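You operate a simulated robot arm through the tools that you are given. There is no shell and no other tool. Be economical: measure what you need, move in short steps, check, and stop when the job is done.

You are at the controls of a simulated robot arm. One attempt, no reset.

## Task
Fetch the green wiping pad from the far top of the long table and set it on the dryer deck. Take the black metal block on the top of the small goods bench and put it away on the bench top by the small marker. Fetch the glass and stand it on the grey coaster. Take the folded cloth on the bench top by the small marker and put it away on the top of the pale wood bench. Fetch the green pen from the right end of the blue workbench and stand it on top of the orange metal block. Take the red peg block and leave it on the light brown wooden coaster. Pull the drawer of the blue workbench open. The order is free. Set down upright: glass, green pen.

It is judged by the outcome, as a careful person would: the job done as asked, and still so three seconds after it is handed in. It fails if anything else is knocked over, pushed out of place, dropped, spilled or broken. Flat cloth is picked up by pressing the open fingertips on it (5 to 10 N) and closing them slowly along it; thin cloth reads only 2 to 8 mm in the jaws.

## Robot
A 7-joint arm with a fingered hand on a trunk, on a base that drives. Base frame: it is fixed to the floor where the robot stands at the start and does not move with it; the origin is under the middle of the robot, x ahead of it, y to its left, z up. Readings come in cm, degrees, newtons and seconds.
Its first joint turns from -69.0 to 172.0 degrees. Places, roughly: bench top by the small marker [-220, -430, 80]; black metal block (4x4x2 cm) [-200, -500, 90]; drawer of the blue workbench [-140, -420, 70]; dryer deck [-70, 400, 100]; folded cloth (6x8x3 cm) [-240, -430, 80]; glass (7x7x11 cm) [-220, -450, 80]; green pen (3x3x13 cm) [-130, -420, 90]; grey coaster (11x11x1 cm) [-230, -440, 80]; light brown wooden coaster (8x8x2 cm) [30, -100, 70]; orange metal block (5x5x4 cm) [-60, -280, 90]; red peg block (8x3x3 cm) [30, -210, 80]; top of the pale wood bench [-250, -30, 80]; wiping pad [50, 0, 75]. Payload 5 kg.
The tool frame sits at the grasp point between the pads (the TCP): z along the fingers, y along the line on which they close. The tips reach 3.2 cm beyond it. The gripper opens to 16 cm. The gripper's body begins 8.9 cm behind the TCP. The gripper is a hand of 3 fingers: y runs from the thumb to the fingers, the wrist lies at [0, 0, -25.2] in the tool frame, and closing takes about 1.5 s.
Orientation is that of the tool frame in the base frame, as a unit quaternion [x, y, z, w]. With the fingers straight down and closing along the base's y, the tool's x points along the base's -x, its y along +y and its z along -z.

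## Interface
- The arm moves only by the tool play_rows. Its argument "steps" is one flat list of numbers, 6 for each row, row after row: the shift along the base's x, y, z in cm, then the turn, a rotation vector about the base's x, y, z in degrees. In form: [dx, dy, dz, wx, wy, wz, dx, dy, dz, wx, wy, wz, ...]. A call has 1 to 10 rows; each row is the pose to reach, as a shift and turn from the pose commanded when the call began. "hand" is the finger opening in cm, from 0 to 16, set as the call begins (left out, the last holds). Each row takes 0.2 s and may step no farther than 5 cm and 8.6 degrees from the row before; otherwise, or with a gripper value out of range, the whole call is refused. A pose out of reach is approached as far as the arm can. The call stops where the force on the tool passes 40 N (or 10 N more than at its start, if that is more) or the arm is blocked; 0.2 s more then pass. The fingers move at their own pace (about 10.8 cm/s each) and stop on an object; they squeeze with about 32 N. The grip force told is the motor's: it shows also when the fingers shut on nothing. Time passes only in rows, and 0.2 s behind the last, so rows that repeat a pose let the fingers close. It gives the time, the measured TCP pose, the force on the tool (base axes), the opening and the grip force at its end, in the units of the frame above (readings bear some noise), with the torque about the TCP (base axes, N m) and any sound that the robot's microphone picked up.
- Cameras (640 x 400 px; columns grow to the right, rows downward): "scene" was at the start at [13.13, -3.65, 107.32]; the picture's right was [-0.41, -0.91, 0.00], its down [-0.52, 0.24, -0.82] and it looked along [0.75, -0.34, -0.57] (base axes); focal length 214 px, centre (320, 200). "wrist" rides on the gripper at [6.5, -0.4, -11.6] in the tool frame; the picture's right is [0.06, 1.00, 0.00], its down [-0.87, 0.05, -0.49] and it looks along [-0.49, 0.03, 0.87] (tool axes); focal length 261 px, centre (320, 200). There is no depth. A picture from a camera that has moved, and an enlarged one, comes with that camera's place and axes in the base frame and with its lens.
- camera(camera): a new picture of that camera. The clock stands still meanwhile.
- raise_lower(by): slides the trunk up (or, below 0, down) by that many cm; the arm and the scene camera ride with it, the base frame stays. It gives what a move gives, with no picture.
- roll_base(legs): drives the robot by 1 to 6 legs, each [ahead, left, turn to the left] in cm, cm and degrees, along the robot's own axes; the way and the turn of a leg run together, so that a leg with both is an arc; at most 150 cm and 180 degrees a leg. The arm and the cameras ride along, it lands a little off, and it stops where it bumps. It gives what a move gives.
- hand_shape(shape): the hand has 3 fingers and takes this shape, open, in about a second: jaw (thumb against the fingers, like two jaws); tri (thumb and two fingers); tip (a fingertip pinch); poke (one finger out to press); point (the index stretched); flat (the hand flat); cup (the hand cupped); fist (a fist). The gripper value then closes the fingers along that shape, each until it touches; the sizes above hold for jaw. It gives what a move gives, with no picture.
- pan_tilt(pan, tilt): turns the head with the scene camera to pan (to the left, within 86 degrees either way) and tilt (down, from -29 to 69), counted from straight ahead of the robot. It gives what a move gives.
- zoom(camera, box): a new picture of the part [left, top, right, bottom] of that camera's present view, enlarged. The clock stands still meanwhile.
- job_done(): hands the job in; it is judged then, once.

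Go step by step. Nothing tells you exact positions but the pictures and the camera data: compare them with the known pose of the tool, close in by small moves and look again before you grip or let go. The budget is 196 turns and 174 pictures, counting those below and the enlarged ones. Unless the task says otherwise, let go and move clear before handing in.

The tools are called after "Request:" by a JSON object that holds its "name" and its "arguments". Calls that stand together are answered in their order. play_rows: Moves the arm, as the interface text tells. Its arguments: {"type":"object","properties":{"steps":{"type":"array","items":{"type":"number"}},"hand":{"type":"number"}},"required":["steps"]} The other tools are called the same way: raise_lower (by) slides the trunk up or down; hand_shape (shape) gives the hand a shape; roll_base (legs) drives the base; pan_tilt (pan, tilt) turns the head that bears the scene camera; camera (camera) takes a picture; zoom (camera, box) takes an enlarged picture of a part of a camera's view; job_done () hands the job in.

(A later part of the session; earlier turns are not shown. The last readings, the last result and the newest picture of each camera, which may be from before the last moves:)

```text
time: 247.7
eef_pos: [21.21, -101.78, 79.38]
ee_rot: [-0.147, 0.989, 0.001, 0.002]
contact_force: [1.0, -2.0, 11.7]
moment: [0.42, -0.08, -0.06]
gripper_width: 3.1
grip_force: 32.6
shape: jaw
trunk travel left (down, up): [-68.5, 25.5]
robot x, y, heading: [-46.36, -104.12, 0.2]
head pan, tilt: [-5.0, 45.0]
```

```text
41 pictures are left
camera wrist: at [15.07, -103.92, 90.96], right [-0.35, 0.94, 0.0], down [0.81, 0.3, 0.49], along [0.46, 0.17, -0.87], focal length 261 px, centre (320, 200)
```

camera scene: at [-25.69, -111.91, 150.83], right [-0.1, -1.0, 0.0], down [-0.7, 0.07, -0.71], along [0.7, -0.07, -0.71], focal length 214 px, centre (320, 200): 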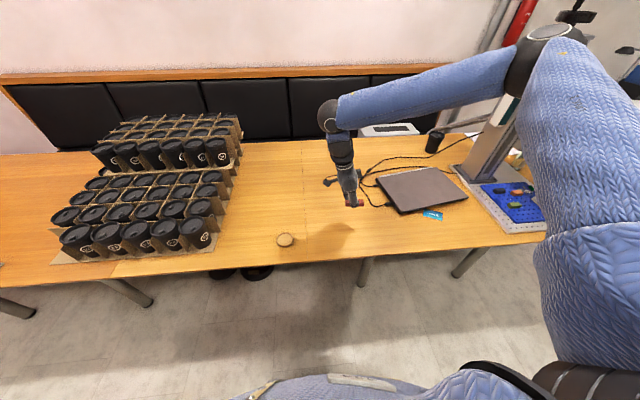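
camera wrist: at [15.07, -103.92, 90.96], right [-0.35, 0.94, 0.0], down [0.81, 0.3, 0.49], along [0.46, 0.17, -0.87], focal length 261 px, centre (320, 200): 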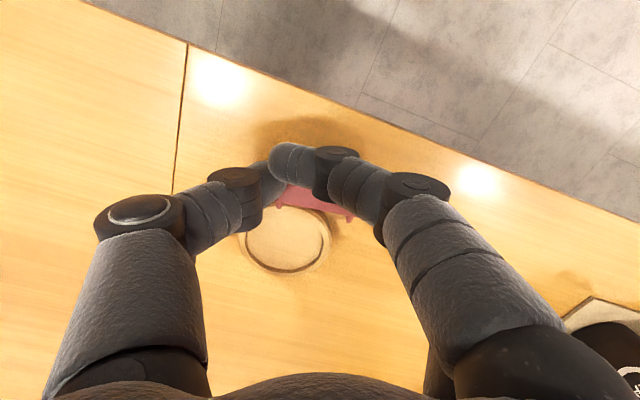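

Thumb and finger seem on the block's ends. I lift slightly to check.

Request:
{"name": "play_rows", "arguments": {"steps": [0, 0, 0, 0, 0, 0, 0, 0, 0, 0, 0, 0, 0, 0, 1, 0, 0, 0, 0, 0, 2.5, 0, 0, 0, 0, 0, 4, 0, 0, 0, 0, 0, 5, 0, 0, 0], "hand": 0}}

Request:
{"name": "camera", "arguments": {"camera": "wrist"}}

Request:
{"name": "zoom", "arguments": {"camera": "scene", "box": [230, 160, 350, 250]}}

```text
time: 249.1
eef_pos: [21.22, -101.57, 84.28]
ee_rot: [-0.147, 0.989, 0.0, 0.001]
contact_force: [-0.2, 1.0, -0.7]
moment: [-0.01, -0.01, 0.0]
gripper_width: 2.91
grip_force: 31.8
shape: jaw
trunk travel left (down, up): [-68.5, 25.5]
robot x, y, heading: [-46.44, -104.18, 0.2]
head pan, tilt: [-5.0, 45.0]
```

```text
40 pictures are left
camera wrist: at [15.02, -103.74, 95.79], right [-0.35, 0.94, 0.0], down [0.82, 0.3, 0.49], along [0.46, 0.17, -0.87], focal length 261 px, centre (320, 200)
```

wrist: 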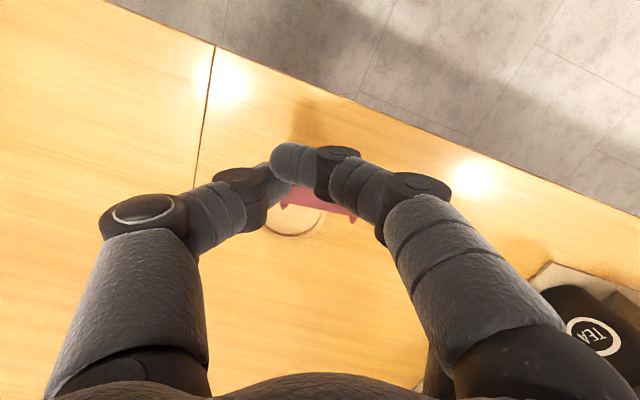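

```text
4.44 times, centred on (290, 205) of scene
camera zoom: at [-32.89, -104.6, 150.83], right [-0.08, -1.0, 0.0], down [-0.7, 0.06, -0.71], along [0.7, -0.06, -0.71], focal length 953 px, centre (453, 178)
```

zoom: 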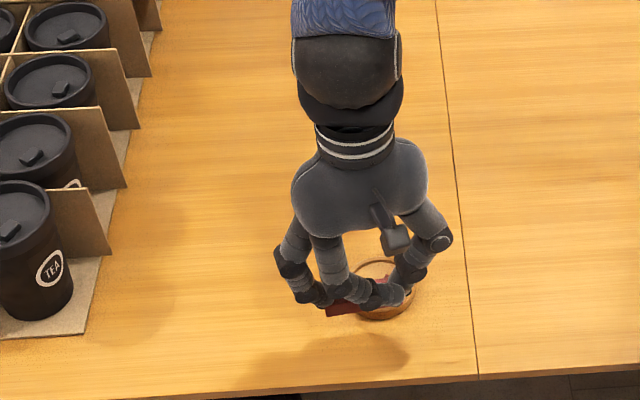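

It holds. I move it +4.7 cm in x over the coaster and lower.

Request:
{"name": "play_rows", "arguments": {"steps": [1.5, 0, 0.5, 0, 0, 0, 3, 0, 0.5, 0, 0, 0, 4.6, -0.1, 0.5, 0, 0, 0, 4.6, -0.1, 0.5, 0, 0, 0]}}

Request:
{"name": "camera", "arguments": {"camera": "wrist"}}

```text
time: 250.1
eef_pos: [25.81, -101.67, 84.85]
ee_rot: [-0.147, 0.989, -0.001, 0.001]
contact_force: [0.3, -0.6, -0.4]
moment: [0.02, -0.02, 0.01]
gripper_width: 1.82
grip_force: 31.9
shape: jaw
trunk travel left (down, up): [-68.5, 25.5]
robot x, y, heading: [-45.92, -103.76, 0.0]
head pan, tilt: [-5.0, 45.0]
```

```text
38 pictures are left
camera wrist: at [19.67, -103.85, 96.35], right [-0.35, 0.94, 0.0], down [0.81, 0.3, 0.49], along [0.46, 0.17, -0.87], focal length 261 px, centre (320, 200)
```

wrist: 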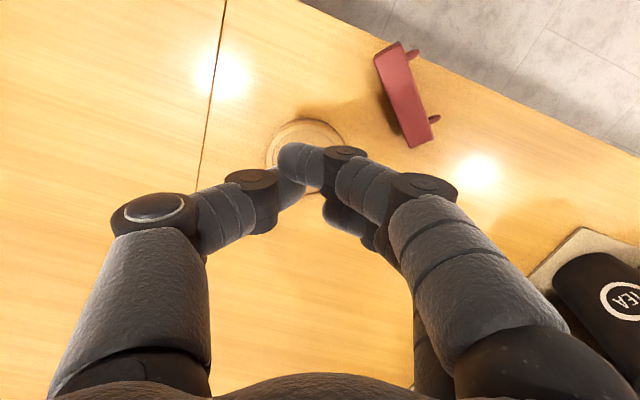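

The block slipped out and now lies free on the table near (20, -97), axis at ~42°, pegs facing (-x,+y). I turn the base right 50° so I can grip across it with the thumb between the pegs.

Request:
{"name": "play_rows", "arguments": {"steps": [0, 0, 4, 0, 0, 0, -2, 0, 8, 0, 0, 0, -4, 0, 12, 0, 0, 0, -7, 0, 15, 0, 0, 0], "hand": 6}}

Request:
{"name": "roll_base", "arguments": {"legs": [[0, 0, -50]]}}

Request:
{"name": "play_rows", "arguments": {"steps": [0, 4, 0, 0, 0, -8.4, 0, 8, 0, 0, 0, -16.8, 0, 12, 0, 0, 0, -25.2, 0, 16, 0, 0, 0, -33.6, 0, 20, 0, 0, 0, -42, 0, 24, 0, 0, 0, -50.4, 0, 28, 0, 0, 0, -58.8, 0, 31, 0, 0, 0, -67.2, 0, 34, 0, 0, 0, -75.6, 0, 37, 0, 0, 0, -84]}}

```text
time: 251.1
eef_pos: [18.62, -101.62, 99.82]
ee_rot: [-0.146, 0.989, -0.001, 0.002]
contact_force: [0.7, 0.2, 0.4]
moment: [0.01, 0.01, 0.01]
gripper_width: 5.98
grip_force: 0.0
shape: jaw
trunk travel left (down, up): [-68.5, 25.5]
robot x, y, heading: [-46.08, -103.86, 0.3]
head pan, tilt: [-5.0, 45.0]
```

```text
time: 253.8
eef_pos: [-2.67, -152.19, 99.7]
ee_rot: [0.285, 0.958, 0.0, 0.001]
contact_force: [0.3, -0.9, 0.4]
moment: [-0.01, 0.02, 0.0]
gripper_width: 5.98
grip_force: 0.0
shape: jaw
trunk travel left (down, up): [-68.5, 25.5]
robot x, y, heading: [-45.85, -103.93, -49.9]
head pan, tilt: [-5.0, 45.0]
```

```text
time: 256.0
eef_pos: [9.25, -124.95, 98.12]
ee_rot: [0.834, 0.552, -0.004, -0.021]
contact_force: [-0.1, 0.1, -0.4]
moment: [-0.03, 0.07, -0.04]
gripper_width: 5.98
grip_force: 0.1
shape: jaw
out of reach, approached as far as the arm can: row 8, 9, 10
trunk travel left (down, up): [-68.5, 25.5]
robot x, y, heading: [-45.9, -103.87, -49.6]
head pan, tilt: [-5.0, 45.0]
```

The wrist yaw limit depends on bearing; standing at about (-28, -50) facing the block solves it. I retract the arm and move the base.

Request:
{"name": "play_rows", "arguments": {"steps": [-4, -1, 2, 0, 0, 0, -8, -2, 4, 0, 0, 0, -12, -3, 6, 0, 0, 0, -16, -4, 8, 0, 0, 0, -20, -5, 10, 0, 0, 0, -24, -6, 10, 0, 0, 0]}}

Request:
{"name": "roll_base", "arguments": {"legs": [[-31, 0, 0], [0, 49, 0]]}}

Request:
{"name": "pan_tilt", "arguments": {"pan": 5, "tilt": 48}}

Request:
{"name": "camera", "arguments": {"camera": "scene"}}

```text
time: 257.4
eef_pos: [-15.06, -139.57, 102.43]
ee_rot: [0.813, 0.581, -0.007, -0.027]
contact_force: [-1.7, -1.6, 1.1]
moment: [0.27, -0.24, -0.01]
gripper_width: 6.0
grip_force: 0.1
shape: jaw
out of reach, approached as far as the arm can: row 1, 2, 3, 4, 5, 6
trunk travel left (down, up): [-68.5, 25.5]
robot x, y, heading: [-46.18, -103.83, -49.5]
head pan, tilt: [-5.0, 45.0]
```

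```text
time: 262.0
eef_pos: [2.09, -85.4, 102.78]
ee_rot: [0.827, 0.562, -0.002, -0.027]
contact_force: [0.8, 0.7, 1.2]
moment: [0.02, 0.04, 0.01]
gripper_width: 6.0
grip_force: 0.1
shape: jaw
trunk travel left (down, up): [-68.5, 25.5]
robot x, y, heading: [-28.77, -48.05, -49.4]
head pan, tilt: [-5.0, 45.0]
```

```text
time: 262.7
eef_pos: [2.09, -85.46, 102.76]
ee_rot: [0.827, 0.562, -0.001, -0.028]
contact_force: [-0.7, 0.7, 0.3]
moment: [0.05, -0.01, -0.05]
gripper_width: 5.99
grip_force: 0.1
shape: jaw
trunk travel left (down, up): [-68.5, 25.5]
robot x, y, heading: [-28.49, -47.75, -49.0]
head pan, tilt: [5.0, 48.0]
```

```text
37 pictures are left
camera scene: at [-19.66, -57.44, 150.41], right [-0.7, -0.71, 0.0], down [-0.53, 0.52, -0.67], along [0.48, -0.47, -0.74], focal length 214 px, centre (320, 200)
```

scene: 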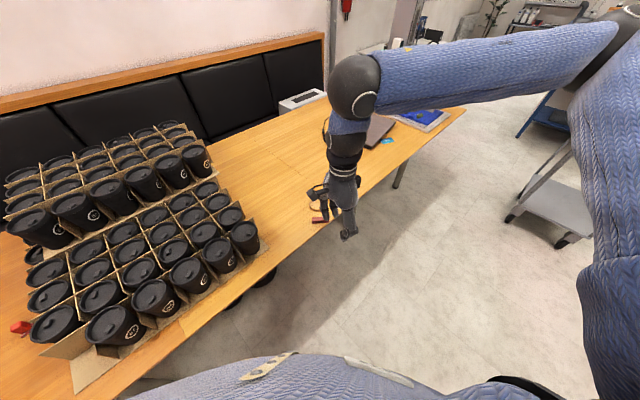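

Block seen at (20.5, -96.9). I move over it, turning to y_tool = -48°.

Request:
{"name": "play_rows", "arguments": {"steps": [3, -1.9, -1, -0.5, -0.2, -4.4, 6, -3.8, -3, -1, -0.4, -8.8, 9, -5.7, -5, -1.5, -0.6, -13.2, 12, -7.6, -7, -2, -0.9, -17.6, 15, -9.5, -10, -2.5, -1.1, -22, 18.2, -11.5, -13, -3, -1.3, -26.4, 18.2, -11.5, -13, -3, -1.3, -26.4]}}

Request:
{"name": "camera", "arguments": {"camera": "wrist"}}

```text
time: 264.3
eef_pos: [20.42, -97.35, 89.71]
ee_rot: [0.932, 0.362, -0.001, 0.0]
contact_force: [0.3, 0.4, 0.0]
moment: [0.03, -0.06, 0.0]
gripper_width: 6.0
grip_force: 0.0
shape: jaw
out of reach, approached as far as the arm can: row 3, 4, 5, 6, 7
trunk travel left (down, up): [-68.5, 25.5]
robot x, y, heading: [-28.73, -48.04, -49.2]
head pan, tilt: [5.0, 48.0]
```

```text
36 pictures are left
camera wrist: at [25.04, -92.53, 101.26], right [0.72, -0.7, 0.0], down [-0.6, -0.63, 0.49], along [-0.34, -0.35, -0.87], focal length 261 px, centre (320, 200)
```

wrist: 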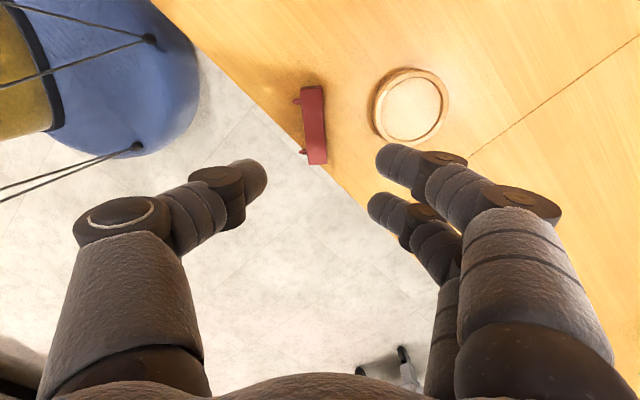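

Well aligned, thumb on the peg side. I shift slightly and descend.

Request:
{"name": "play_rows", "arguments": {"steps": [0.2, 1.0, -3.5, 0, 0, 0, 0.2, 1.0, -7, 0, 0, 0, 0.2, 1.0, -9.5, 0, 0, 0, 0.2, 1.0, -10.6, 0, 0, 0]}}

Request:
{"name": "camera", "arguments": {"camera": "wrist"}}

```text
time: 265.3
eef_pos: [20.58, -96.38, 79.1]
ee_rot: [0.934, 0.358, -0.001, 0.0]
contact_force: [-0.4, -0.1, 0.3]
moment: [0.0, 0.02, -0.02]
gripper_width: 5.99
grip_force: 0.1
shape: jaw
trunk travel left (down, up): [-68.5, 25.5]
robot x, y, heading: [-28.57, -48.15, -49.2]
head pan, tilt: [5.0, 48.0]
```

```text
35 pictures are left
camera wrist: at [25.22, -91.58, 90.55], right [0.71, -0.7, 0.0], down [-0.61, -0.62, 0.49], along [-0.35, -0.35, -0.87], focal length 261 px, centre (320, 200)
```

wrist: 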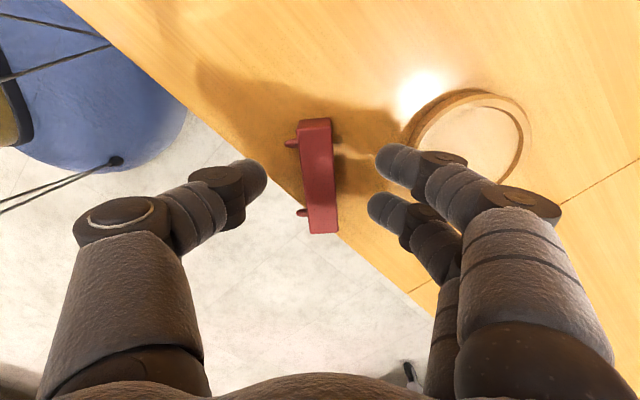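

Perfectly between. I close and lift.

Request:
{"name": "play_rows", "arguments": {"steps": [0, 0, 0, 0, 0, 0, 0, 0, 0, 0, 0, 0, 0, 0, 0, 0, 0, 0, 0, 0, 0, 0, 0, 0, 0, 0, 0, 0, 0, 0, 0, 0, 0, 0, 0, 0, 0, 0, 1, 0, 0, 0, 0, 0, 3, 0, 0, 0, 0, 0, 5, 0, 0, 0], "hand": 0}}

Request:
{"name": "camera", "arguments": {"camera": "wrist"}}

```text
time: 267.3
eef_pos: [20.48, -96.41, 83.93]
ee_rot: [0.933, 0.36, 0.0, 0.0]
contact_force: [0.0, 0.1, -0.6]
moment: [-0.01, -0.02, -0.02]
gripper_width: 0.43
grip_force: 31.8
shape: jaw
trunk travel left (down, up): [-68.5, 25.5]
robot x, y, heading: [-28.6, -48.0, -49.1]
head pan, tilt: [5.0, 48.0]
```

```text
34 pictures are left
camera wrist: at [25.24, -91.53, 95.48], right [0.71, -0.7, 0.0], down [-0.61, -0.62, 0.49], along [-0.35, -0.35, -0.87], focal length 261 px, centre (320, 200)
```

wrist: 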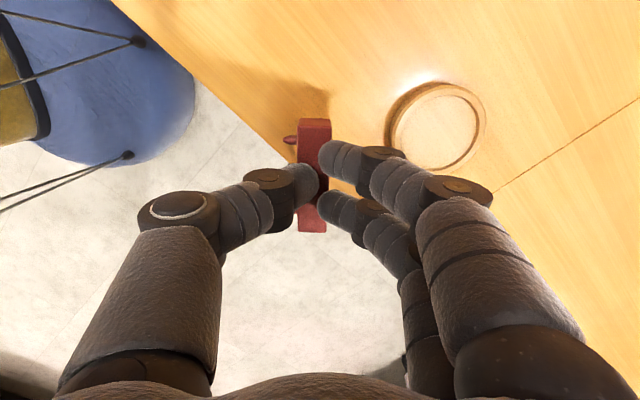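

Held. I move it over the coaster (+7.4, -4.2).

Request:
{"name": "play_rows", "arguments": {"steps": [2.5, -1.4, 0.5, 0, 0, 0, 5, -2.8, 0.5, 0, 0, 0, 7.4, -4.2, 0.5, 0, 0, 0, 7.4, -4.2, 0.5, 0, 0, 0]}}

Request:
{"name": "camera", "arguments": {"camera": "wrist"}}

```text
time: 268.3
eef_pos: [27.95, -100.86, 84.35]
ee_rot: [0.933, 0.359, 0.0, 0.0]
contact_force: [1.6, 0.7, 0.5]
moment: [0.0, -0.03, -0.05]
gripper_width: 0.46
grip_force: 31.3
shape: jaw
trunk travel left (down, up): [-68.5, 25.5]
robot x, y, heading: [-28.96, -47.74, -49.4]
head pan, tilt: [5.0, 48.0]
```

```text
33 pictures are left
camera wrist: at [32.62, -95.91, 95.89], right [0.71, -0.7, 0.0], down [-0.61, -0.62, 0.49], along [-0.35, -0.35, -0.87], focal length 261 px, centre (320, 200)
```

wrist: 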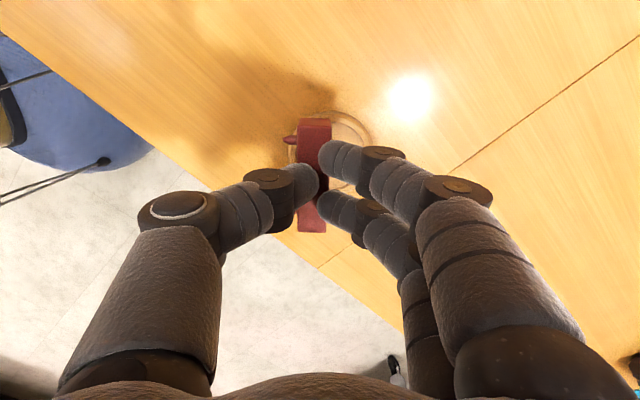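

Nearly centred; I shift +0.6 in x and lower to contact.

Request:
{"name": "play_rows", "arguments": {"steps": [0.6, -0.1, -1, 0, 0, 0, 0.6, -0.1, -2, 0, 0, 0, 0.6, -0.1, -2.6, 0, 0, 0, 0.6, -0.1, -3.0, 0, 0, 0, 0.6, -0.1, -3.4, 0, 0, 0, 0.6, -0.1, -3.8, 0, 0, 0]}}

```text
time: 269.7
eef_pos: [28.69, -100.62, 80.73]
ee_rot: [0.933, 0.359, 0.0, 0.0]
contact_force: [0.0, -0.5, 5.9]
moment: [0.07, -0.1, 0.02]
gripper_width: 0.46
grip_force: 31.9
shape: jaw
trunk travel left (down, up): [-68.5, 25.5]
robot x, y, heading: [-28.87, -48.21, -49.4]
head pan, tilt: [5.0, 48.0]
```

Contact. I open gradually.

Request:
{"name": "play_rows", "arguments": {"steps": [0, 0, 0, 0, 0, 0, 0, 0, 0, 0, 0, 0], "hand": 2}}

Request:
{"name": "play_rows", "arguments": {"steps": [0, 0, 0, 0, 0, 0, 0, 0, 0, 0, 0, 0, 0, 0, 0, 0, 0, 0], "hand": 6.5}}

Request:
{"name": "camera", "arguments": {"camera": "wrist"}}

```text
time: 270.3
eef_pos: [28.64, -100.61, 80.7]
ee_rot: [0.933, 0.359, -0.001, 0.0]
contact_force: [-0.3, 0.6, 3.8]
moment: [0.05, 0.06, -0.01]
gripper_width: 2.01
grip_force: 0.1
shape: jaw
trunk travel left (down, up): [-68.5, 25.5]
robot x, y, heading: [-28.62, -48.16, -49.3]
head pan, tilt: [5.0, 48.0]
```

```text
time: 271.1
eef_pos: [28.66, -100.51, 80.68]
ee_rot: [0.933, 0.359, -0.001, 0.0]
contact_force: [-0.3, 0.1, 0.3]
moment: [-0.02, -0.02, 0.03]
gripper_width: 6.45
grip_force: 0.0
shape: jaw
trunk travel left (down, up): [-68.5, 25.5]
robot x, y, heading: [-28.39, -47.95, -49.4]
head pan, tilt: [5.0, 48.0]
```

```text
32 pictures are left
camera wrist: at [33.29, -95.86, 92.18], right [0.71, -0.7, 0.0], down [-0.61, -0.62, 0.49], along [-0.35, -0.35, -0.87], focal length 261 px, centre (320, 200)
```

wrist: 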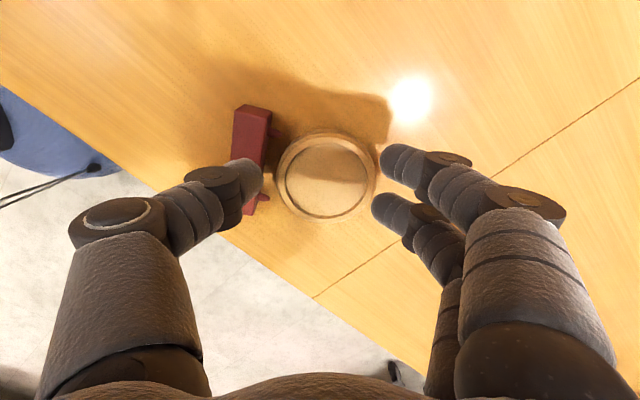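

The block followed the thumb off the coaster. I raise the hand straight up and look.

Request:
{"name": "play_rows", "arguments": {"steps": [0, 0, 2, 0, 0, 0, 0, 0, 5, 0, 0, 0, 0, 0, 9, 0, 0, 0]}}

Request:
{"name": "zoom", "arguments": {"camera": "wrist", "box": [220, 60, 420, 220]}}

```text
time: 271.9
eef_pos: [28.66, -100.67, 89.77]
ee_rot: [0.934, 0.358, -0.001, 0.001]
contact_force: [0.4, -0.1, -0.2]
moment: [-0.01, 0.01, 0.0]
gripper_width: 6.47
grip_force: 0.0
shape: jaw
trunk travel left (down, up): [-68.5, 25.5]
robot x, y, heading: [-28.71, -47.97, -49.4]
head pan, tilt: [5.0, 48.0]
```

```text
2.50 times, centred on (320, 140) of wrist
camera zoom: at [33.22, -95.8, 101.26], right [0.71, -0.7, 0.0], down [-0.61, -0.62, 0.49], along [-0.35, -0.35, -0.87], focal length 652 px, centre (320, 350)
```

zoom: 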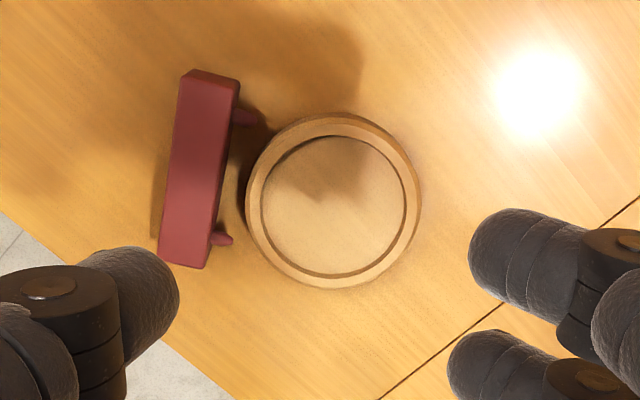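

The block now lies beside the coaster with pegs toward it. I'll push it along its axis clear of the coaster with closed fingers, then grip it properly.

Request:
{"name": "play_rows", "arguments": {"steps": [-3, -0.5, 0, 0, 0, 0, -6, -1, 0, 0, 0, 0, -9.7, -1.8, 0, 0, 0, 0, -9.7, -1.8, -4, 0, 0, 0, -9.7, -1.8, -8, 0, 0, 0, -9.7, -1.8, -10.4, 0, 0, 0], "hand": 0}}

Request:
{"name": "play_rows", "arguments": {"steps": [1.2, 1, 0, 0, 0, 0, 2.4, 2, 0, 0, 0, 0, 3.6, 3, 0, 0, 0, 0, 4.8, 4, 0, 0, 0, 0, 6, 5, 0, 0, 0, 0, 7.2, 6, 0, 0, 0, 0, 6.5, 5.4, 0, 0, 0, 0, 6, 5, 5, 0, 0, 0, 6, 5, 10, 0, 0, 0]}}

Request:
{"name": "camera", "arguments": {"camera": "wrist"}}

```text
time: 273.3
eef_pos: [19.09, -102.48, 79.41]
ee_rot: [0.933, 0.359, 0.0, 0.0]
contact_force: [0.4, -0.1, -0.1]
moment: [0.0, 0.03, 0.0]
gripper_width: 0.0
grip_force: 32.1
shape: jaw
trunk travel left (down, up): [-68.5, 25.5]
robot x, y, heading: [-28.37, -48.04, -49.3]
head pan, tilt: [5.0, 48.0]
```

```text
refused: row 8 steps farther than a row can; nothing moved
```

```text
30 pictures are left
camera wrist: at [23.74, -97.59, 90.86], right [0.71, -0.7, 0.0], down [-0.61, -0.62, 0.49], along [-0.35, -0.35, -0.87], focal length 261 px, centre (320, 200)
```

wrist: 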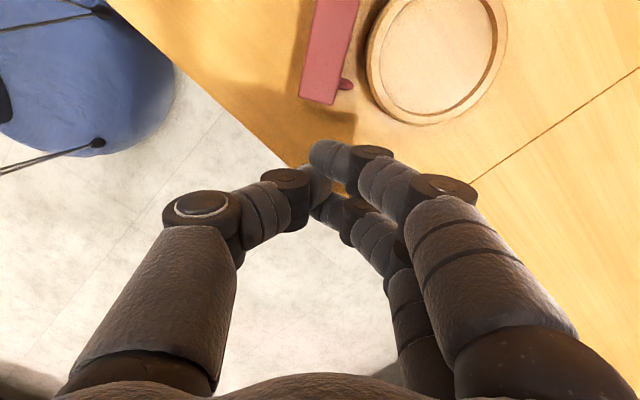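

Aligned behind the block's end; I push about 9 cm along the axis, then raise.

Request:
{"name": "play_rows", "arguments": {"steps": [1.2, 1.1, 0, 0, 0, 0, 2.4, 2.2, 0, 0, 0, 0, 3.6, 3.3, 0, 0, 0, 0, 4.8, 4.4, 0, 0, 0, 0, 6, 5.5, 0, 0, 0, 0, 6.8, 6.2, 0, 0, 0, 0, 6.3, 5.8, 2, 0, 0, 0, 4, 3.6, 5.5, 0, 0, 0, 2, 1.6, 9.5, 0, 0, 0]}}

Request:
{"name": "camera", "arguments": {"camera": "wrist"}}

```text
time: 275.3
eef_pos: [21.0, -100.85, 88.81]
ee_rot: [0.933, 0.36, -0.001, 0.001]
contact_force: [-0.9, 0.4, 0.1]
moment: [-0.04, 0.0, -0.02]
gripper_width: 0.0
grip_force: 32.6
shape: jaw
trunk travel left (down, up): [-68.5, 25.5]
robot x, y, heading: [-28.49, -48.07, -49.0]
head pan, tilt: [5.0, 48.0]
```

```text
29 pictures are left
camera wrist: at [25.7, -95.97, 100.29], right [0.72, -0.7, 0.0], down [-0.61, -0.62, 0.49], along [-0.35, -0.35, -0.87], focal length 261 px, centre (320, 200)
```

wrist: 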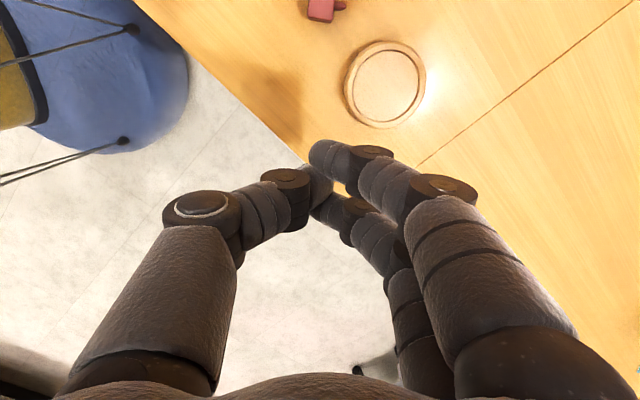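

The block is now clear at about (30.5, -91.6). I move the base back to (-42, -104), heading 0, and turn the hand +129°.

Request:
{"name": "play_rows", "arguments": {"steps": [-2, 0, 4, 0, 0, 0, -4, 0, 8, 0, 0, 0, -8, 0, 12, 0, 0, 0], "hand": 7}}

Request:
{"name": "roll_base", "arguments": {"legs": [[33, 0, 0], [0, -47, 0], [0, 0, 49]]}}

Request:
{"name": "play_rows", "arguments": {"steps": [0, 1, 0, 0, 0, 8.4, 0, 2, 0, 0, 0, 16.8, 0, 3, 0, 0, 0, 25.2, 0, 4, 0, 0, 0, 33.6, 0, 5, 0, 0, 0, 42, 0, 6, 0, 0, 0, 50.4, 0, 7, 0, 0, 0, 58.8, 0, 8, 0, 0, 0, 67.2]}}

Request:
{"name": "play_rows", "arguments": {"steps": [0, 1, 0, 0, 0, 8.4, 0, 2, 0, 0, 0, 16.8, 0, 3, 0, 0, 0, 25.2, 0, 4, 0, 0, 0, 33.6, 0, 5, 0, 0, 0, 42, 0, 6, 0, 0, 0, 50.4, 0, 7, 0, 0, 0, 58.8, 0, 8, 0, 0, 0, 62]}}

```text
refused: row 3 steps farther than a row can; nothing moved
```

```text
time: 282.1
eef_pos: [29.4, -99.77, 88.69]
ee_rot: [0.7, 0.715, -0.002, 0.002]
contact_force: [-0.8, 0.4, -0.5]
moment: [0.01, -0.02, -0.04]
gripper_width: 0.02
grip_force: 32.3
shape: jaw
trunk travel left (down, up): [-68.5, 25.5]
robot x, y, heading: [-43.31, -102.73, -0.3]
head pan, tilt: [5.0, 48.0]
```

```text
time: 283.9
eef_pos: [29.65, -91.62, 88.71]
ee_rot: [0.187, 0.982, -0.001, 0.002]
contact_force: [-0.1, 0.2, 0.5]
moment: [0.03, -0.05, -0.01]
gripper_width: 0.0
grip_force: 31.8
shape: jaw
trunk travel left (down, up): [-68.5, 25.5]
robot x, y, heading: [-43.12, -102.46, -0.4]
head pan, tilt: [5.0, 48.0]
```

```text
time: 285.7
eef_pos: [29.36, -83.64, 88.78]
ee_rot: [-0.345, 0.939, 0.0, 0.001]
contact_force: [-0.4, -0.5, 0.0]
moment: [0.02, -0.01, 0.0]
gripper_width: 0.01
grip_force: 32.0
shape: jaw
trunk travel left (down, up): [-68.5, 25.5]
robot x, y, heading: [-43.22, -102.48, -0.5]
head pan, tilt: [5.0, 48.0]
```

Request:
{"name": "play_rows", "arguments": {"steps": [0.3, -3, 1, 0, 0, 0, 0.6, -6, 2, 0, 0, 0, 0.6, -8, 2, 0, 0, 0, 0.6, -8, 2, 0, 0, 0], "hand": 7}}

Request:
{"name": "camera", "arguments": {"camera": "wrist"}}

```text
time: 286.7
eef_pos: [30.07, -91.78, 90.72]
ee_rot: [-0.345, 0.939, 0.001, 0.001]
contact_force: [-0.1, -0.3, 0.3]
moment: [-0.02, 0.01, 0.01]
gripper_width: 6.96
grip_force: 0.0
shape: jaw
trunk travel left (down, up): [-68.5, 25.5]
robot x, y, heading: [-42.82, -102.99, -0.1]
head pan, tilt: [5.0, 48.0]
```

```text
28 pictures are left
camera wrist: at [25.37, -96.24, 102.19], right [-0.69, 0.72, 0.0], down [0.63, 0.6, 0.49], along [0.36, 0.34, -0.87], focal length 261 px, centre (320, 200)
```

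wrist: 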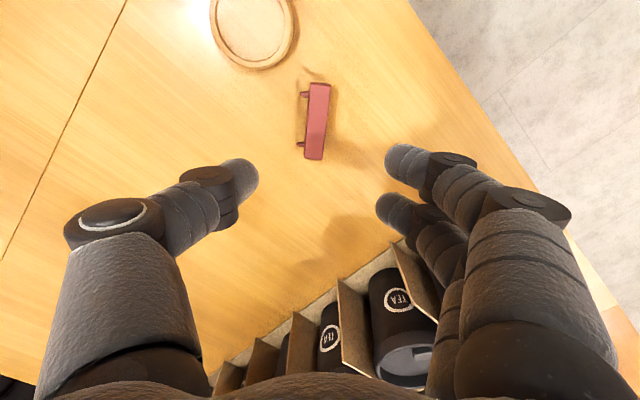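

I rotate -7°, shift, and descend until the fingertips just touch the table.

Request:
{"name": "play_rows", "arguments": {"steps": [-0.2, -0.9, -4, 0, 0, -7, -0.2, -0.9, -8, 0, 0, -7, -0.2, -0.9, -10.8, 0, 0, -7, -0.2, -0.9, -11.6, 0, 0, -7, -0.2, -0.9, -12.1, 0, 0, -7, -0.2, -0.9, -12.5, 0, 0, -7], "hand": 6}}

Request:
{"name": "camera", "arguments": {"camera": "wrist"}}

```text
time: 288.1
eef_pos: [29.82, -92.78, 78.19]
ee_rot: [-0.287, 0.958, 0.0, 0.001]
contact_force: [-0.9, -0.5, 0.0]
moment: [0.01, -0.02, -0.01]
gripper_width: 6.04
grip_force: 0.1
shape: jaw
trunk travel left (down, up): [-68.5, 25.5]
robot x, y, heading: [-43.05, -102.93, -0.2]
head pan, tilt: [5.0, 48.0]
```

```text
27 pictures are left
camera wrist: at [24.66, -96.56, 89.73], right [-0.6, 0.8, 0.0], down [0.7, 0.52, 0.49], along [0.39, 0.3, -0.87], focal length 261 px, centre (320, 200)
```

wrist: 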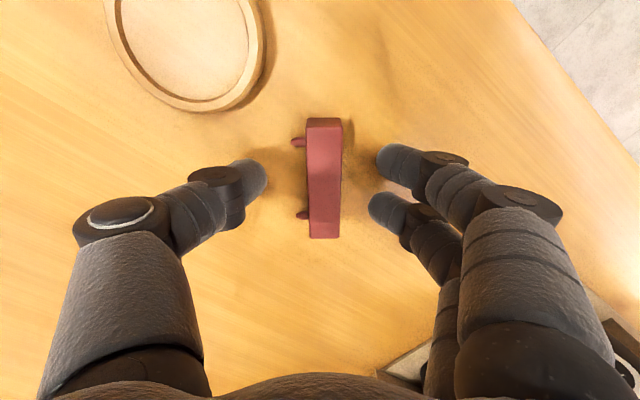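

No contact yet; lower more until touch.

Request:
{"name": "play_rows", "arguments": {"steps": [0, 0, -0.3, 0, 0, 0, 0, 0, -0.6, 0, 0, 0, 0, 0, -0.9, 0, 0, 0, 0, 0, -1.2, 0, 0, 0]}}

```text
time: 289.1
eef_pos: [29.73, -92.58, 77.35]
ee_rot: [-0.287, 0.958, 0.001, 0.003]
contact_force: [-1.6, -0.8, 18.2]
moment: [0.2, 0.29, 0.03]
gripper_width: 6.06
grip_force: 0.1
shape: jaw
trunk travel left (down, up): [-68.5, 25.5]
robot x, y, heading: [-43.21, -102.52, -0.3]
head pan, tilt: [5.0, 48.0]
```

Table contact at TCP 77.35. I raise 0.3 and close.

Request:
{"name": "play_rows", "arguments": {"steps": [0, 0, 0.5, 0, 0, 0, 0, 0, 0.5, 0, 0, 0, 0, 0, 0.5, 0, 0, 0, 0, 0, 0.5, 0, 0, 0, 0, 0, 0.5, 0, 0, 0, 0, 0, 0.5, 0, 0, 0, 0, 0, 0.5, 0, 0, 0, 0, 0, 2, 0, 0, 0, 0, 0, 4.5, 0, 0, 0, 0, 0, 7, 0, 0, 0], "hand": 0}}

Request:
{"name": "camera", "arguments": {"camera": "wrist"}}

```text
time: 291.3
eef_pos: [29.82, -92.51, 83.97]
ee_rot: [-0.286, 0.958, 0.001, 0.001]
contact_force: [0.0, -0.7, 0.7]
moment: [0.01, -0.02, 0.06]
gripper_width: 2.04
grip_force: 31.7
shape: jaw
trunk travel left (down, up): [-68.5, 25.5]
robot x, y, heading: [-43.09, -102.93, -0.3]
head pan, tilt: [5.0, 48.0]
```

```text
26 pictures are left
camera wrist: at [24.62, -96.22, 95.52], right [-0.6, 0.8, 0.0], down [0.7, 0.52, 0.49], along [0.4, 0.3, -0.87], focal length 261 px, centre (320, 200)
```

wrist: 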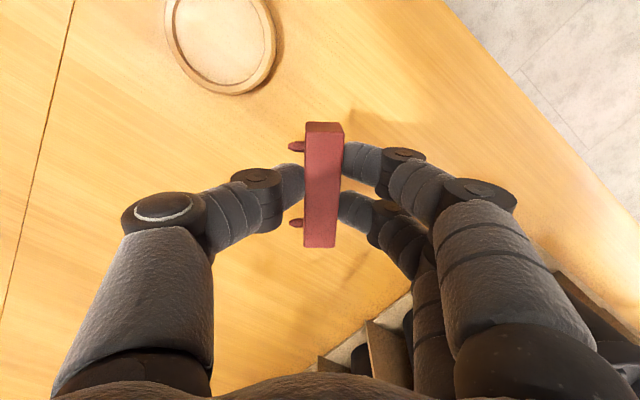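

A firm, centred grip now. I carry it over the coaster (-1.6, -9.4).

Request:
{"name": "play_rows", "arguments": {"steps": [-0.4, -2.4, 0, 0, 0, 0, -0.8, -4.8, 0, 0, 0, 0, -1.2, -7.2, 0, 0, 0, 0, -1.6, -9.4, 0, 0, 0, 0, -1.6, -9.4, 0, 0, 0, 0]}}

Request:
{"name": "camera", "arguments": {"camera": "wrist"}}

```text
time: 292.5
eef_pos: [28.28, -101.89, 84.1]
ee_rot: [-0.287, 0.958, 0.0, 0.001]
contact_force: [-0.3, -0.3, 0.0]
moment: [0.0, -0.01, -0.02]
gripper_width: 1.99
grip_force: 32.2
shape: jaw
trunk travel left (down, up): [-68.5, 25.5]
robot x, y, heading: [-42.93, -102.49, -0.2]
head pan, tilt: [5.0, 48.0]
```

```text
25 pictures are left
camera wrist: at [22.98, -105.74, 95.68], right [-0.6, 0.8, 0.0], down [0.7, 0.52, 0.49], along [0.39, 0.3, -0.87], focal length 261 px, centre (320, 200)
```

wrist: 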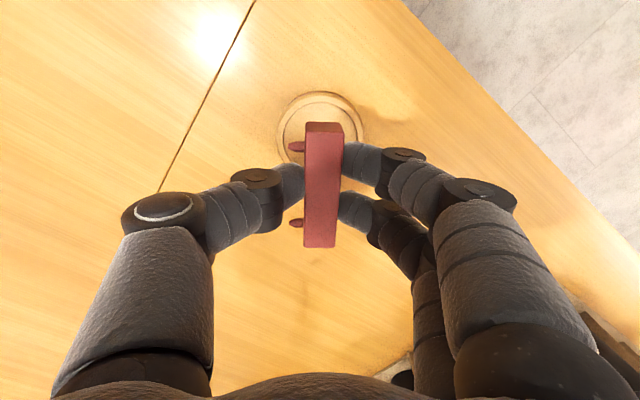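

I correct by (-1.0, -0.7) and lower to contact.

Request:
{"name": "play_rows", "arguments": {"steps": [-0.5, -0.4, -1.2, 0, 0, 0, -1, -0.7, -2.4, 0, 0, 0, -1, -0.7, -3.4, 0, 0, 0, -1, -0.7, -4, 0, 0, 0, -1, -0.7, -4.4, 0, 0, 0, -1, -0.7, -4.8, 0, 0, 0, -1, -0.7, -5.2, 0, 0, 0]}}

Request:
{"name": "camera", "arguments": {"camera": "wrist"}}

```text
time: 294.1
eef_pos: [27.31, -102.77, 78.81]
ee_rot: [-0.288, 0.958, 0.001, 0.002]
contact_force: [0.0, -0.5, 3.3]
moment: [0.08, 0.04, 0.0]
gripper_width: 2.01
grip_force: 32.0
shape: jaw
trunk travel left (down, up): [-68.5, 25.5]
robot x, y, heading: [-43.4, -102.97, -0.1]
head pan, tilt: [5.0, 48.0]
```

```text
24 pictures are left
camera wrist: at [22.05, -106.58, 90.35], right [-0.6, 0.8, 0.0], down [0.69, 0.52, 0.49], along [0.39, 0.3, -0.87], focal length 261 px, centre (320, 200)
```

wrist: 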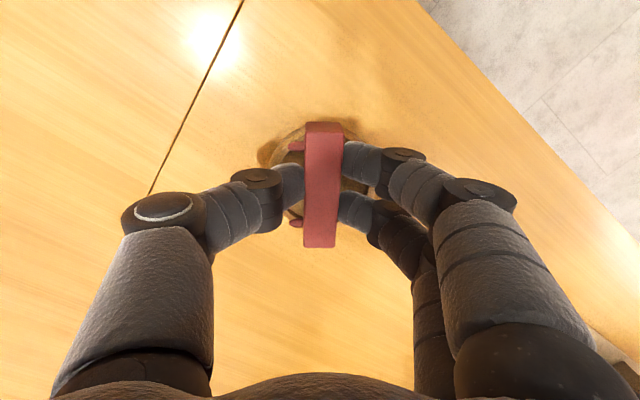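

Centred and in contact. I open in steps and rise.

Request:
{"name": "play_rows", "arguments": {"steps": [0, 0, -0.1, 0, 0, 0, 0, 0, -0.1, 0, 0, 0], "hand": 3}}

Request:
{"name": "play_rows", "arguments": {"steps": [0, 0, 0, 0, 0, 0, 0, 0, 0.5, 0, 0, 0, 0, 0, 3, 0, 0, 0, 0, 0, 7, 0, 0, 0, 0, 0, 11, 0, 0, 0, 0, 0, 15, 0, 0, 0], "hand": 4.5}}

Request:
{"name": "camera", "arguments": {"camera": "wrist"}}

```text
time: 294.7
eef_pos: [27.16, -102.69, 78.79]
ee_rot: [-0.287, 0.958, 0.0, 0.001]
contact_force: [0.5, 0.7, 7.5]
moment: [0.03, -0.04, -0.05]
gripper_width: 2.94
grip_force: 0.1
shape: jaw
trunk travel left (down, up): [-68.5, 25.5]
robot x, y, heading: [-43.23, -102.94, -0.2]
head pan, tilt: [5.0, 48.0]
```

```text
time: 296.1
eef_pos: [27.11, -102.69, 93.74]
ee_rot: [-0.286, 0.958, 0.0, 0.0]
contact_force: [-0.9, -0.5, 1.0]
moment: [-0.01, -0.05, 0.01]
gripper_width: 4.45
grip_force: 0.0
shape: jaw
trunk travel left (down, up): [-68.5, 25.5]
robot x, y, heading: [-42.89, -103.03, -0.3]
head pan, tilt: [5.0, 48.0]
```

```text
23 pictures are left
camera wrist: at [21.89, -106.55, 105.34], right [-0.6, 0.8, 0.0], down [0.7, 0.52, 0.49], along [0.39, 0.3, -0.87], focal length 261 px, centre (320, 200)
```

wrist: 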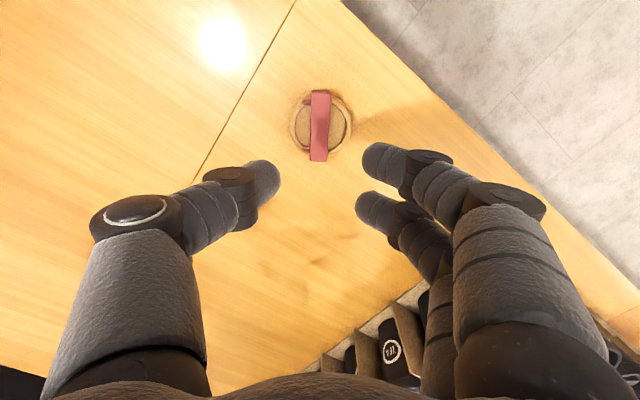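

The red block lies on the coaster. Next: drawer, glass, cloth area. I straighten the hand and drive there.

Request:
{"name": "play_rows", "arguments": {"steps": [-3, 0, 3, 0, 0, -8.3, -6, 0, 6, 0, 0, -16.6, -9, 0, 9, 0, 0, -24.9, -12, 0, 12, 0, 0, -33.3, -15, 0, 14, 0, 0, -33.3, -18, 0, 16, 0, 0, -33.3]}}

Request:
{"name": "roll_base", "arguments": {"legs": [[-110, 0, 0], [0, 0, -90], [130, 0, 0], [70, 0, 0]]}}

```text
time: 297.5
eef_pos: [9.11, -102.76, 109.97]
ee_rot: [0.001, 1.0, 0.0, 0.001]
contact_force: [0.1, 1.2, 0.1]
moment: [0.01, -0.02, -0.02]
gripper_width: 4.46
grip_force: 0.1
shape: jaw
trunk travel left (down, up): [-68.5, 25.5]
robot x, y, heading: [-42.77, -102.66, -0.3]
head pan, tilt: [5.0, 48.0]
```

```text
time: 316.6
eef_pos: [-149.69, -356.35, 109.71]
ee_rot: [0.698, 0.717, -0.001, 0.001]
contact_force: [0.4, 0.1, -0.4]
moment: [0.03, -0.02, -0.01]
gripper_width: 4.46
grip_force: 0.1
shape: jaw
trunk travel left (down, up): [-68.5, 25.5]
robot x, y, heading: [-150.99, -303.99, -88.6]
head pan, tilt: [5.0, 48.0]
```

I raise the trunk, then go to the printer bench's front and look.

Request:
{"name": "raise_lower", "arguments": {"by": 20}}

Request:
{"name": "roll_base", "arguments": {"legs": [[0, -34, 0], [50, 0, -1.4]]}}

Request:
{"name": "pan_tilt", "arguments": {"pan": -25, "tilt": 45}}

Request:
{"name": "camera", "arguments": {"camera": "scene"}}

```text
time: 318.7
eef_pos: [-149.85, -356.25, 129.69]
ee_rot: [0.698, 0.716, -0.001, 0.001]
contact_force: [0.3, -0.4, -0.1]
moment: [0.0, 0.0, 0.01]
gripper_width: 4.45
grip_force: 0.1
shape: jaw
trunk travel left (down, up): [-88.5, 5.5]
robot x, y, heading: [-150.67, -304.12, -88.7]
head pan, tilt: [5.0, 48.0]
```

```text
time: 323.4
eef_pos: [-184.98, -406.12, 129.76]
ee_rot: [0.71, 0.704, -0.001, 0.0]
contact_force: [0.4, -0.8, 1.1]
moment: [-0.01, -0.01, 0.0]
gripper_width: 4.46
grip_force: 0.0
shape: jaw
trunk travel left (down, up): [-88.5, 5.5]
robot x, y, heading: [-184.44, -353.39, -90.7]
head pan, tilt: [5.0, 48.0]
```

```text
time: 324.4
eef_pos: [-184.74, -405.97, 129.86]
ee_rot: [0.711, 0.704, -0.001, 0.0]
contact_force: [0.2, 0.4, -0.2]
moment: [-0.01, 0.01, 0.04]
gripper_width: 4.46
grip_force: 0.1
shape: jaw
trunk travel left (down, up): [-88.5, 5.5]
robot x, y, heading: [-184.78, -353.8, -90.8]
head pan, tilt: [-25.0, 45.0]
```

```text
22 pictures are left
camera scene: at [-187.81, -366.02, 170.83], right [-0.9, 0.43, 0.0], down [0.31, 0.64, -0.71], along [-0.31, -0.64, -0.71], focal length 214 px, centre (320, 200)
```

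scene: 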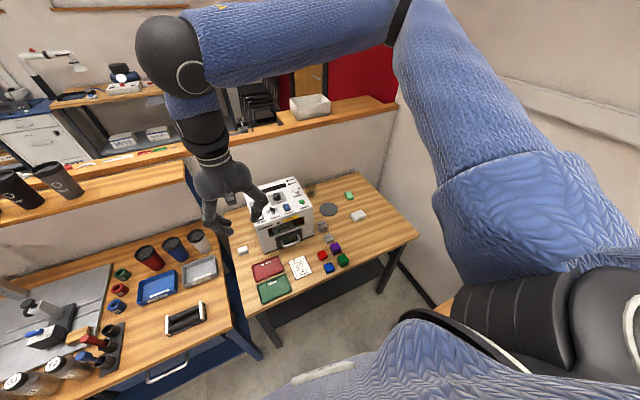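

Request:
{"name": "zoom", "arguments": {"camera": "scene", "box": [230, 165, 390, 285]}}

```text
3.33 times, centred on (310, 225) of scene
camera zoom: at [-187.81, -366.02, 170.83], right [-0.9, 0.43, 0.0], down [0.31, 0.64, -0.71], along [-0.31, -0.64, -0.71], focal length 715 px, centre (353, 117)
```

zoom: 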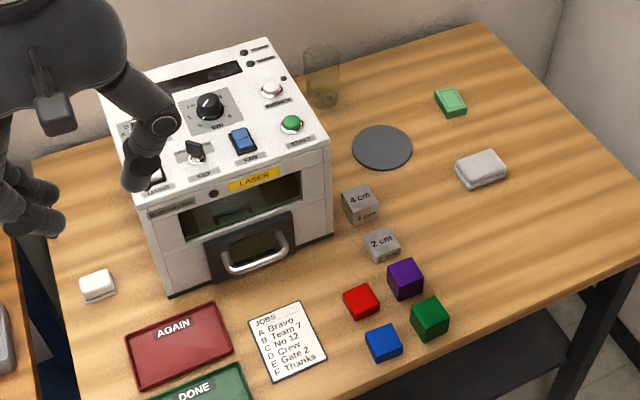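

The bench is at z≈78: coaster ≈(-229.6,-440.7), glass ≈(-225,-456) behind the laser machine's right side, folded cloth to the right. I move closer and bring the hand over the glass, tilted to keep the wrist off the wall.

Request:
{"name": "roll_base", "arguments": {"legs": [[21, -6, 0.7]]}}

Request:
{"name": "play_rows", "arguments": {"steps": [-3.5, -1.5, -1.5, 0, 0, 0, -7, -3, -3, 0, 0, 0, -10.5, -4.5, -4.5, 0, 0, 0, -14, -6, -6, 0, 0, 0, -17.5, -7.5, -8, -3, 0, 0, -21, -9, -10, -6, 0, 0, -24.5, -11, -12, -9, 0, 0, -28, -14, -14, -12, 0, 0, -31.5, -17, -16, -15, 0, 0, -34, -20, -18, -18, 0, 0], "hand": 11}}

Request:
{"name": "camera", "arguments": {"camera": "wrist"}}

```text
time: 326.0
eef_pos: [-190.43, -427.15, 129.77]
ee_rot: [0.706, 0.708, 0.0, 0.001]
contact_force: [-0.2, -0.3, 0.5]
moment: [-0.01, 0.01, -0.01]
gripper_width: 4.45
grip_force: 0.0
shape: jaw
trunk travel left (down, up): [-88.5, 5.5]
robot x, y, heading: [-190.2, -374.71, -89.7]
head pan, tilt: [-25.0, 45.0]
```

```text
refused: row 8 steps farther than a row can; nothing moved
```

```text
20 pictures are left
camera wrist: at [-190.83, -420.38, 141.3], right [1.0, 0.07, 0.0], down [0.06, -0.87, 0.49], along [0.03, -0.49, -0.87], focal length 261 px, centre (320, 200)
```

wrist: 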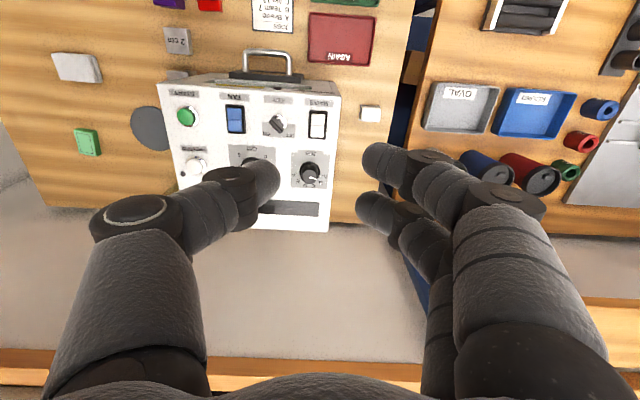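

Request:
{"name": "play_rows", "arguments": {"steps": [-3.5, -1.5, -1.5, 0, 0, 0, -7, -3, -3, 0, 0, 0, -10.5, -4.5, -4.5, 0, 0, 0, -14, -6, -6, 0, 0, 0, -17.5, -7.5, -8, -3, 0, 0, -21, -9, -10, -6, 0, 0, -24.5, -11, -12, -9, 0, 0, -28, -13, -14, -12, 0, 0, -31.5, -15, -16, -15, 0, 0, -34, -18, -18, -18, 0, 0], "hand": 11}}

Request:
{"name": "camera", "arguments": {"camera": "wrist"}}

```text
time: 328.2
eef_pos: [-224.49, -444.93, 111.82]
ee_rot: [0.696, 0.7, -0.111, 0.112]
contact_force: [0.2, -0.5, 0.1]
moment: [0.03, -0.07, 0.0]
gripper_width: 10.96
grip_force: 0.0
shape: jaw
trunk travel left (down, up): [-88.5, 5.5]
robot x, y, heading: [-190.64, -374.78, -90.0]
head pan, tilt: [-25.0, 45.0]
```

```text
19 pictures are left
camera wrist: at [-224.94, -435.02, 120.75], right [1.0, 0.06, -0.02], down [0.06, -0.67, 0.74], along [0.03, -0.74, -0.67], focal length 261 px, centre (320, 200)
```

wrist: 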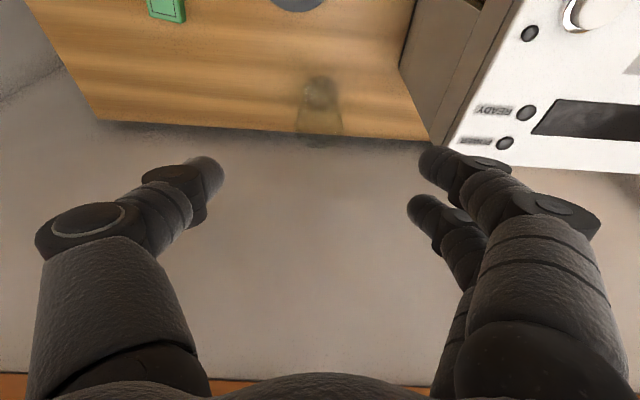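

Glass centre ≈ (-224.9, -455.2). I move over and descend around it.

Request:
{"name": "play_rows", "arguments": {"steps": [-0.2, -3.5, -3, 0, 0, 0, -0.4, -7, -6, 0, 0, 0, -0.4, -10.2, -9, 0, 0, 0, -0.4, -10.2, -13, 0, 0, 0, -0.4, -10.2, -17, 0, 0, 0, -0.4, -10.2, -21, 0, 0, 0, -0.4, -10.2, -24.5, 0, 0, 0]}}

Request:
{"name": "camera", "arguments": {"camera": "wrist"}}

```text
time: 329.8
eef_pos: [-224.91, -455.21, 87.38]
ee_rot: [0.697, 0.699, -0.112, 0.112]
contact_force: [-0.8, -1.3, 0.0]
moment: [0.0, 0.0, 0.01]
gripper_width: 10.97
grip_force: 0.1
shape: jaw
trunk travel left (down, up): [-88.5, 5.5]
robot x, y, heading: [-190.18, -374.38, -90.2]
head pan, tilt: [-25.0, 45.0]
```

```text
18 pictures are left
camera wrist: at [-225.34, -445.31, 96.28], right [1.0, 0.06, -0.02], down [0.06, -0.67, 0.74], along [0.03, -0.74, -0.67], focal length 261 px, centre (320, 200)
```

wrist: 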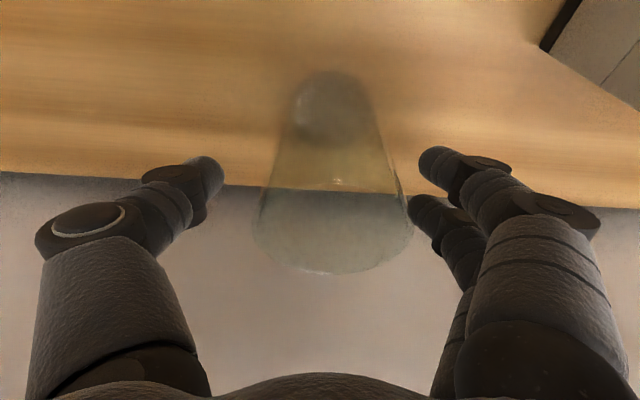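

Centred within 0.7 cm; I adjust, lower 2 cm, close and lift slightly.

Request:
{"name": "play_rows", "arguments": {"steps": [0.6, 0.8, -1, 0, 0, 0, 0.6, 0.8, -2, 0, 0, 0]}}

Request:
{"name": "play_rows", "arguments": {"steps": [0, 0, 0, 0, 0, 0, 0, 0, 0, 0, 0, 0, 0, 0, 0, 0, 0, 0, 0, 0, 0, 0, 0, 0, 0, 0, 0, 0, 0, 0, 0, 0, 0, 0, 0, 0], "hand": 5}}

Request:
{"name": "play_rows", "arguments": {"steps": [0, 0, 1, 0, 0, 0, 0, 0, 3, 0, 0, 0, 0, 0, 5, 0, 0, 0]}}

Request:
{"name": "camera", "arguments": {"camera": "wrist"}}

```text
time: 330.4
eef_pos: [-224.27, -454.38, 85.29]
ee_rot: [0.697, 0.699, -0.112, 0.112]
contact_force: [0.2, -0.2, 0.8]
moment: [0.02, 0.0, 0.01]
gripper_width: 10.96
grip_force: 0.0
shape: jaw
trunk travel left (down, up): [-88.5, 5.5]
robot x, y, heading: [-190.68, -374.86, -90.1]
head pan, tilt: [-25.0, 45.0]
```

```text
time: 331.8
eef_pos: [-224.27, -454.32, 85.27]
ee_rot: [0.698, 0.699, -0.112, 0.111]
contact_force: [-0.8, 0.5, 0.0]
moment: [0.01, 0.0, -0.05]
gripper_width: 5.21
grip_force: 31.6
shape: jaw
trunk travel left (down, up): [-88.5, 5.5]
robot x, y, heading: [-190.22, -374.21, -90.0]
head pan, tilt: [-25.0, 45.0]
```

```text
time: 332.6
eef_pos: [-224.3, -454.37, 90.59]
ee_rot: [0.697, 0.7, -0.111, 0.111]
contact_force: [-0.1, 0.0, -0.8]
moment: [-0.01, 0.01, 0.01]
gripper_width: 5.21
grip_force: 31.7
shape: jaw
trunk travel left (down, up): [-88.5, 5.5]
robot x, y, heading: [-190.54, -374.9, -90.0]
head pan, tilt: [-25.0, 45.0]
```

```text
17 pictures are left
camera wrist: at [-224.65, -444.48, 99.42], right [1.0, 0.06, -0.02], down [0.06, -0.67, 0.74], along [0.03, -0.74, -0.68], focal length 261 px, centre (320, 200)
```

wrist: 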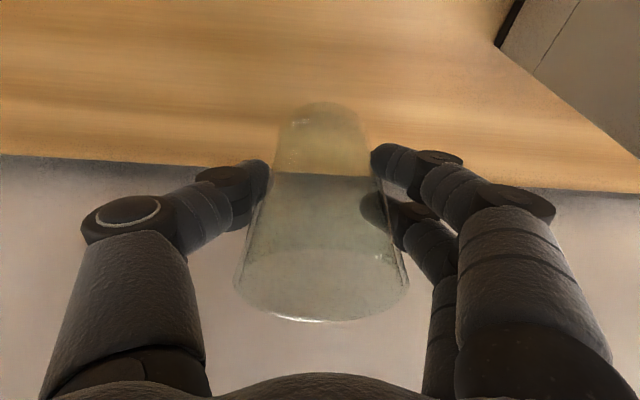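

Glass is held upright. I move it over the coaster and look.

Request:
{"name": "play_rows", "arguments": {"steps": [-1.6, 3.6, 0, 0, 0, 0, -3.1, 7.2, 0, 0, 0, 0, -4.7, 10.8, 0, 0, 0, 0, -6.2, 14.2, 0, 0, 0, 0, -6.2, 14.2, 0, 0, 0, 0]}}

Request:
{"name": "camera", "arguments": {"camera": "wrist"}}

```text
time: 333.8
eef_pos: [-230.52, -440.31, 90.15]
ee_rot: [0.697, 0.7, -0.112, 0.111]
contact_force: [0.7, 0.4, -2.1]
moment: [0.02, -0.01, 0.01]
gripper_width: 5.2
grip_force: 32.1
shape: jaw
trunk travel left (down, up): [-88.5, 5.5]
robot x, y, heading: [-190.82, -374.55, -90.2]
head pan, tilt: [-25.0, 45.0]
```

```text
16 pictures are left
camera wrist: at [-230.87, -430.33, 99.13], right [1.0, 0.06, -0.02], down [0.06, -0.67, 0.74], along [0.03, -0.74, -0.68], focal length 261 px, centre (320, 200)
```

wrist: 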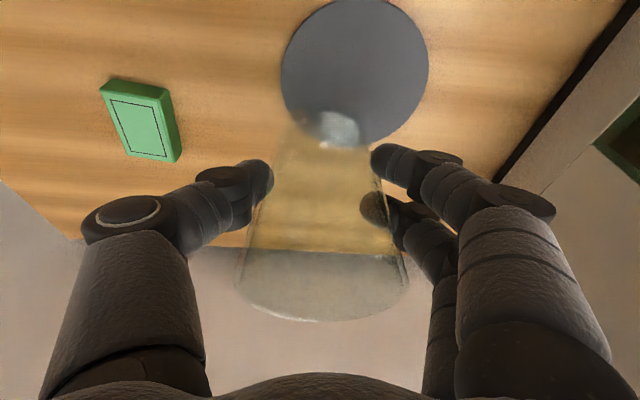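

The coaster centre is at (-228.3, -437.9); I shift (+2, +2.1) and lower to contact.

Request:
{"name": "play_rows", "arguments": {"steps": [1, 1.1, -0.5, 0, 0, 0, 2, 2.1, -1.5, 0, 0, 0, 2, 2.1, -2.7, 0, 0, 0, 2, 2.1, -3.3, 0, 0, 0, 2, 2.1, -3.7, 0, 0, 0, 2, 2.1, -4.0, 0, 0, 0]}}

```text
time: 335.2
eef_pos: [-228.37, -438.11, 86.35]
ee_rot: [0.698, 0.699, -0.11, 0.112]
contact_force: [0.4, -0.6, -2.6]
moment: [0.02, 0.04, -0.01]
gripper_width: 5.16
grip_force: 31.9
shape: jaw
trunk travel left (down, up): [-88.5, 5.5]
robot x, y, heading: [-190.7, -374.49, -90.2]
head pan, tilt: [-25.0, 45.0]
```

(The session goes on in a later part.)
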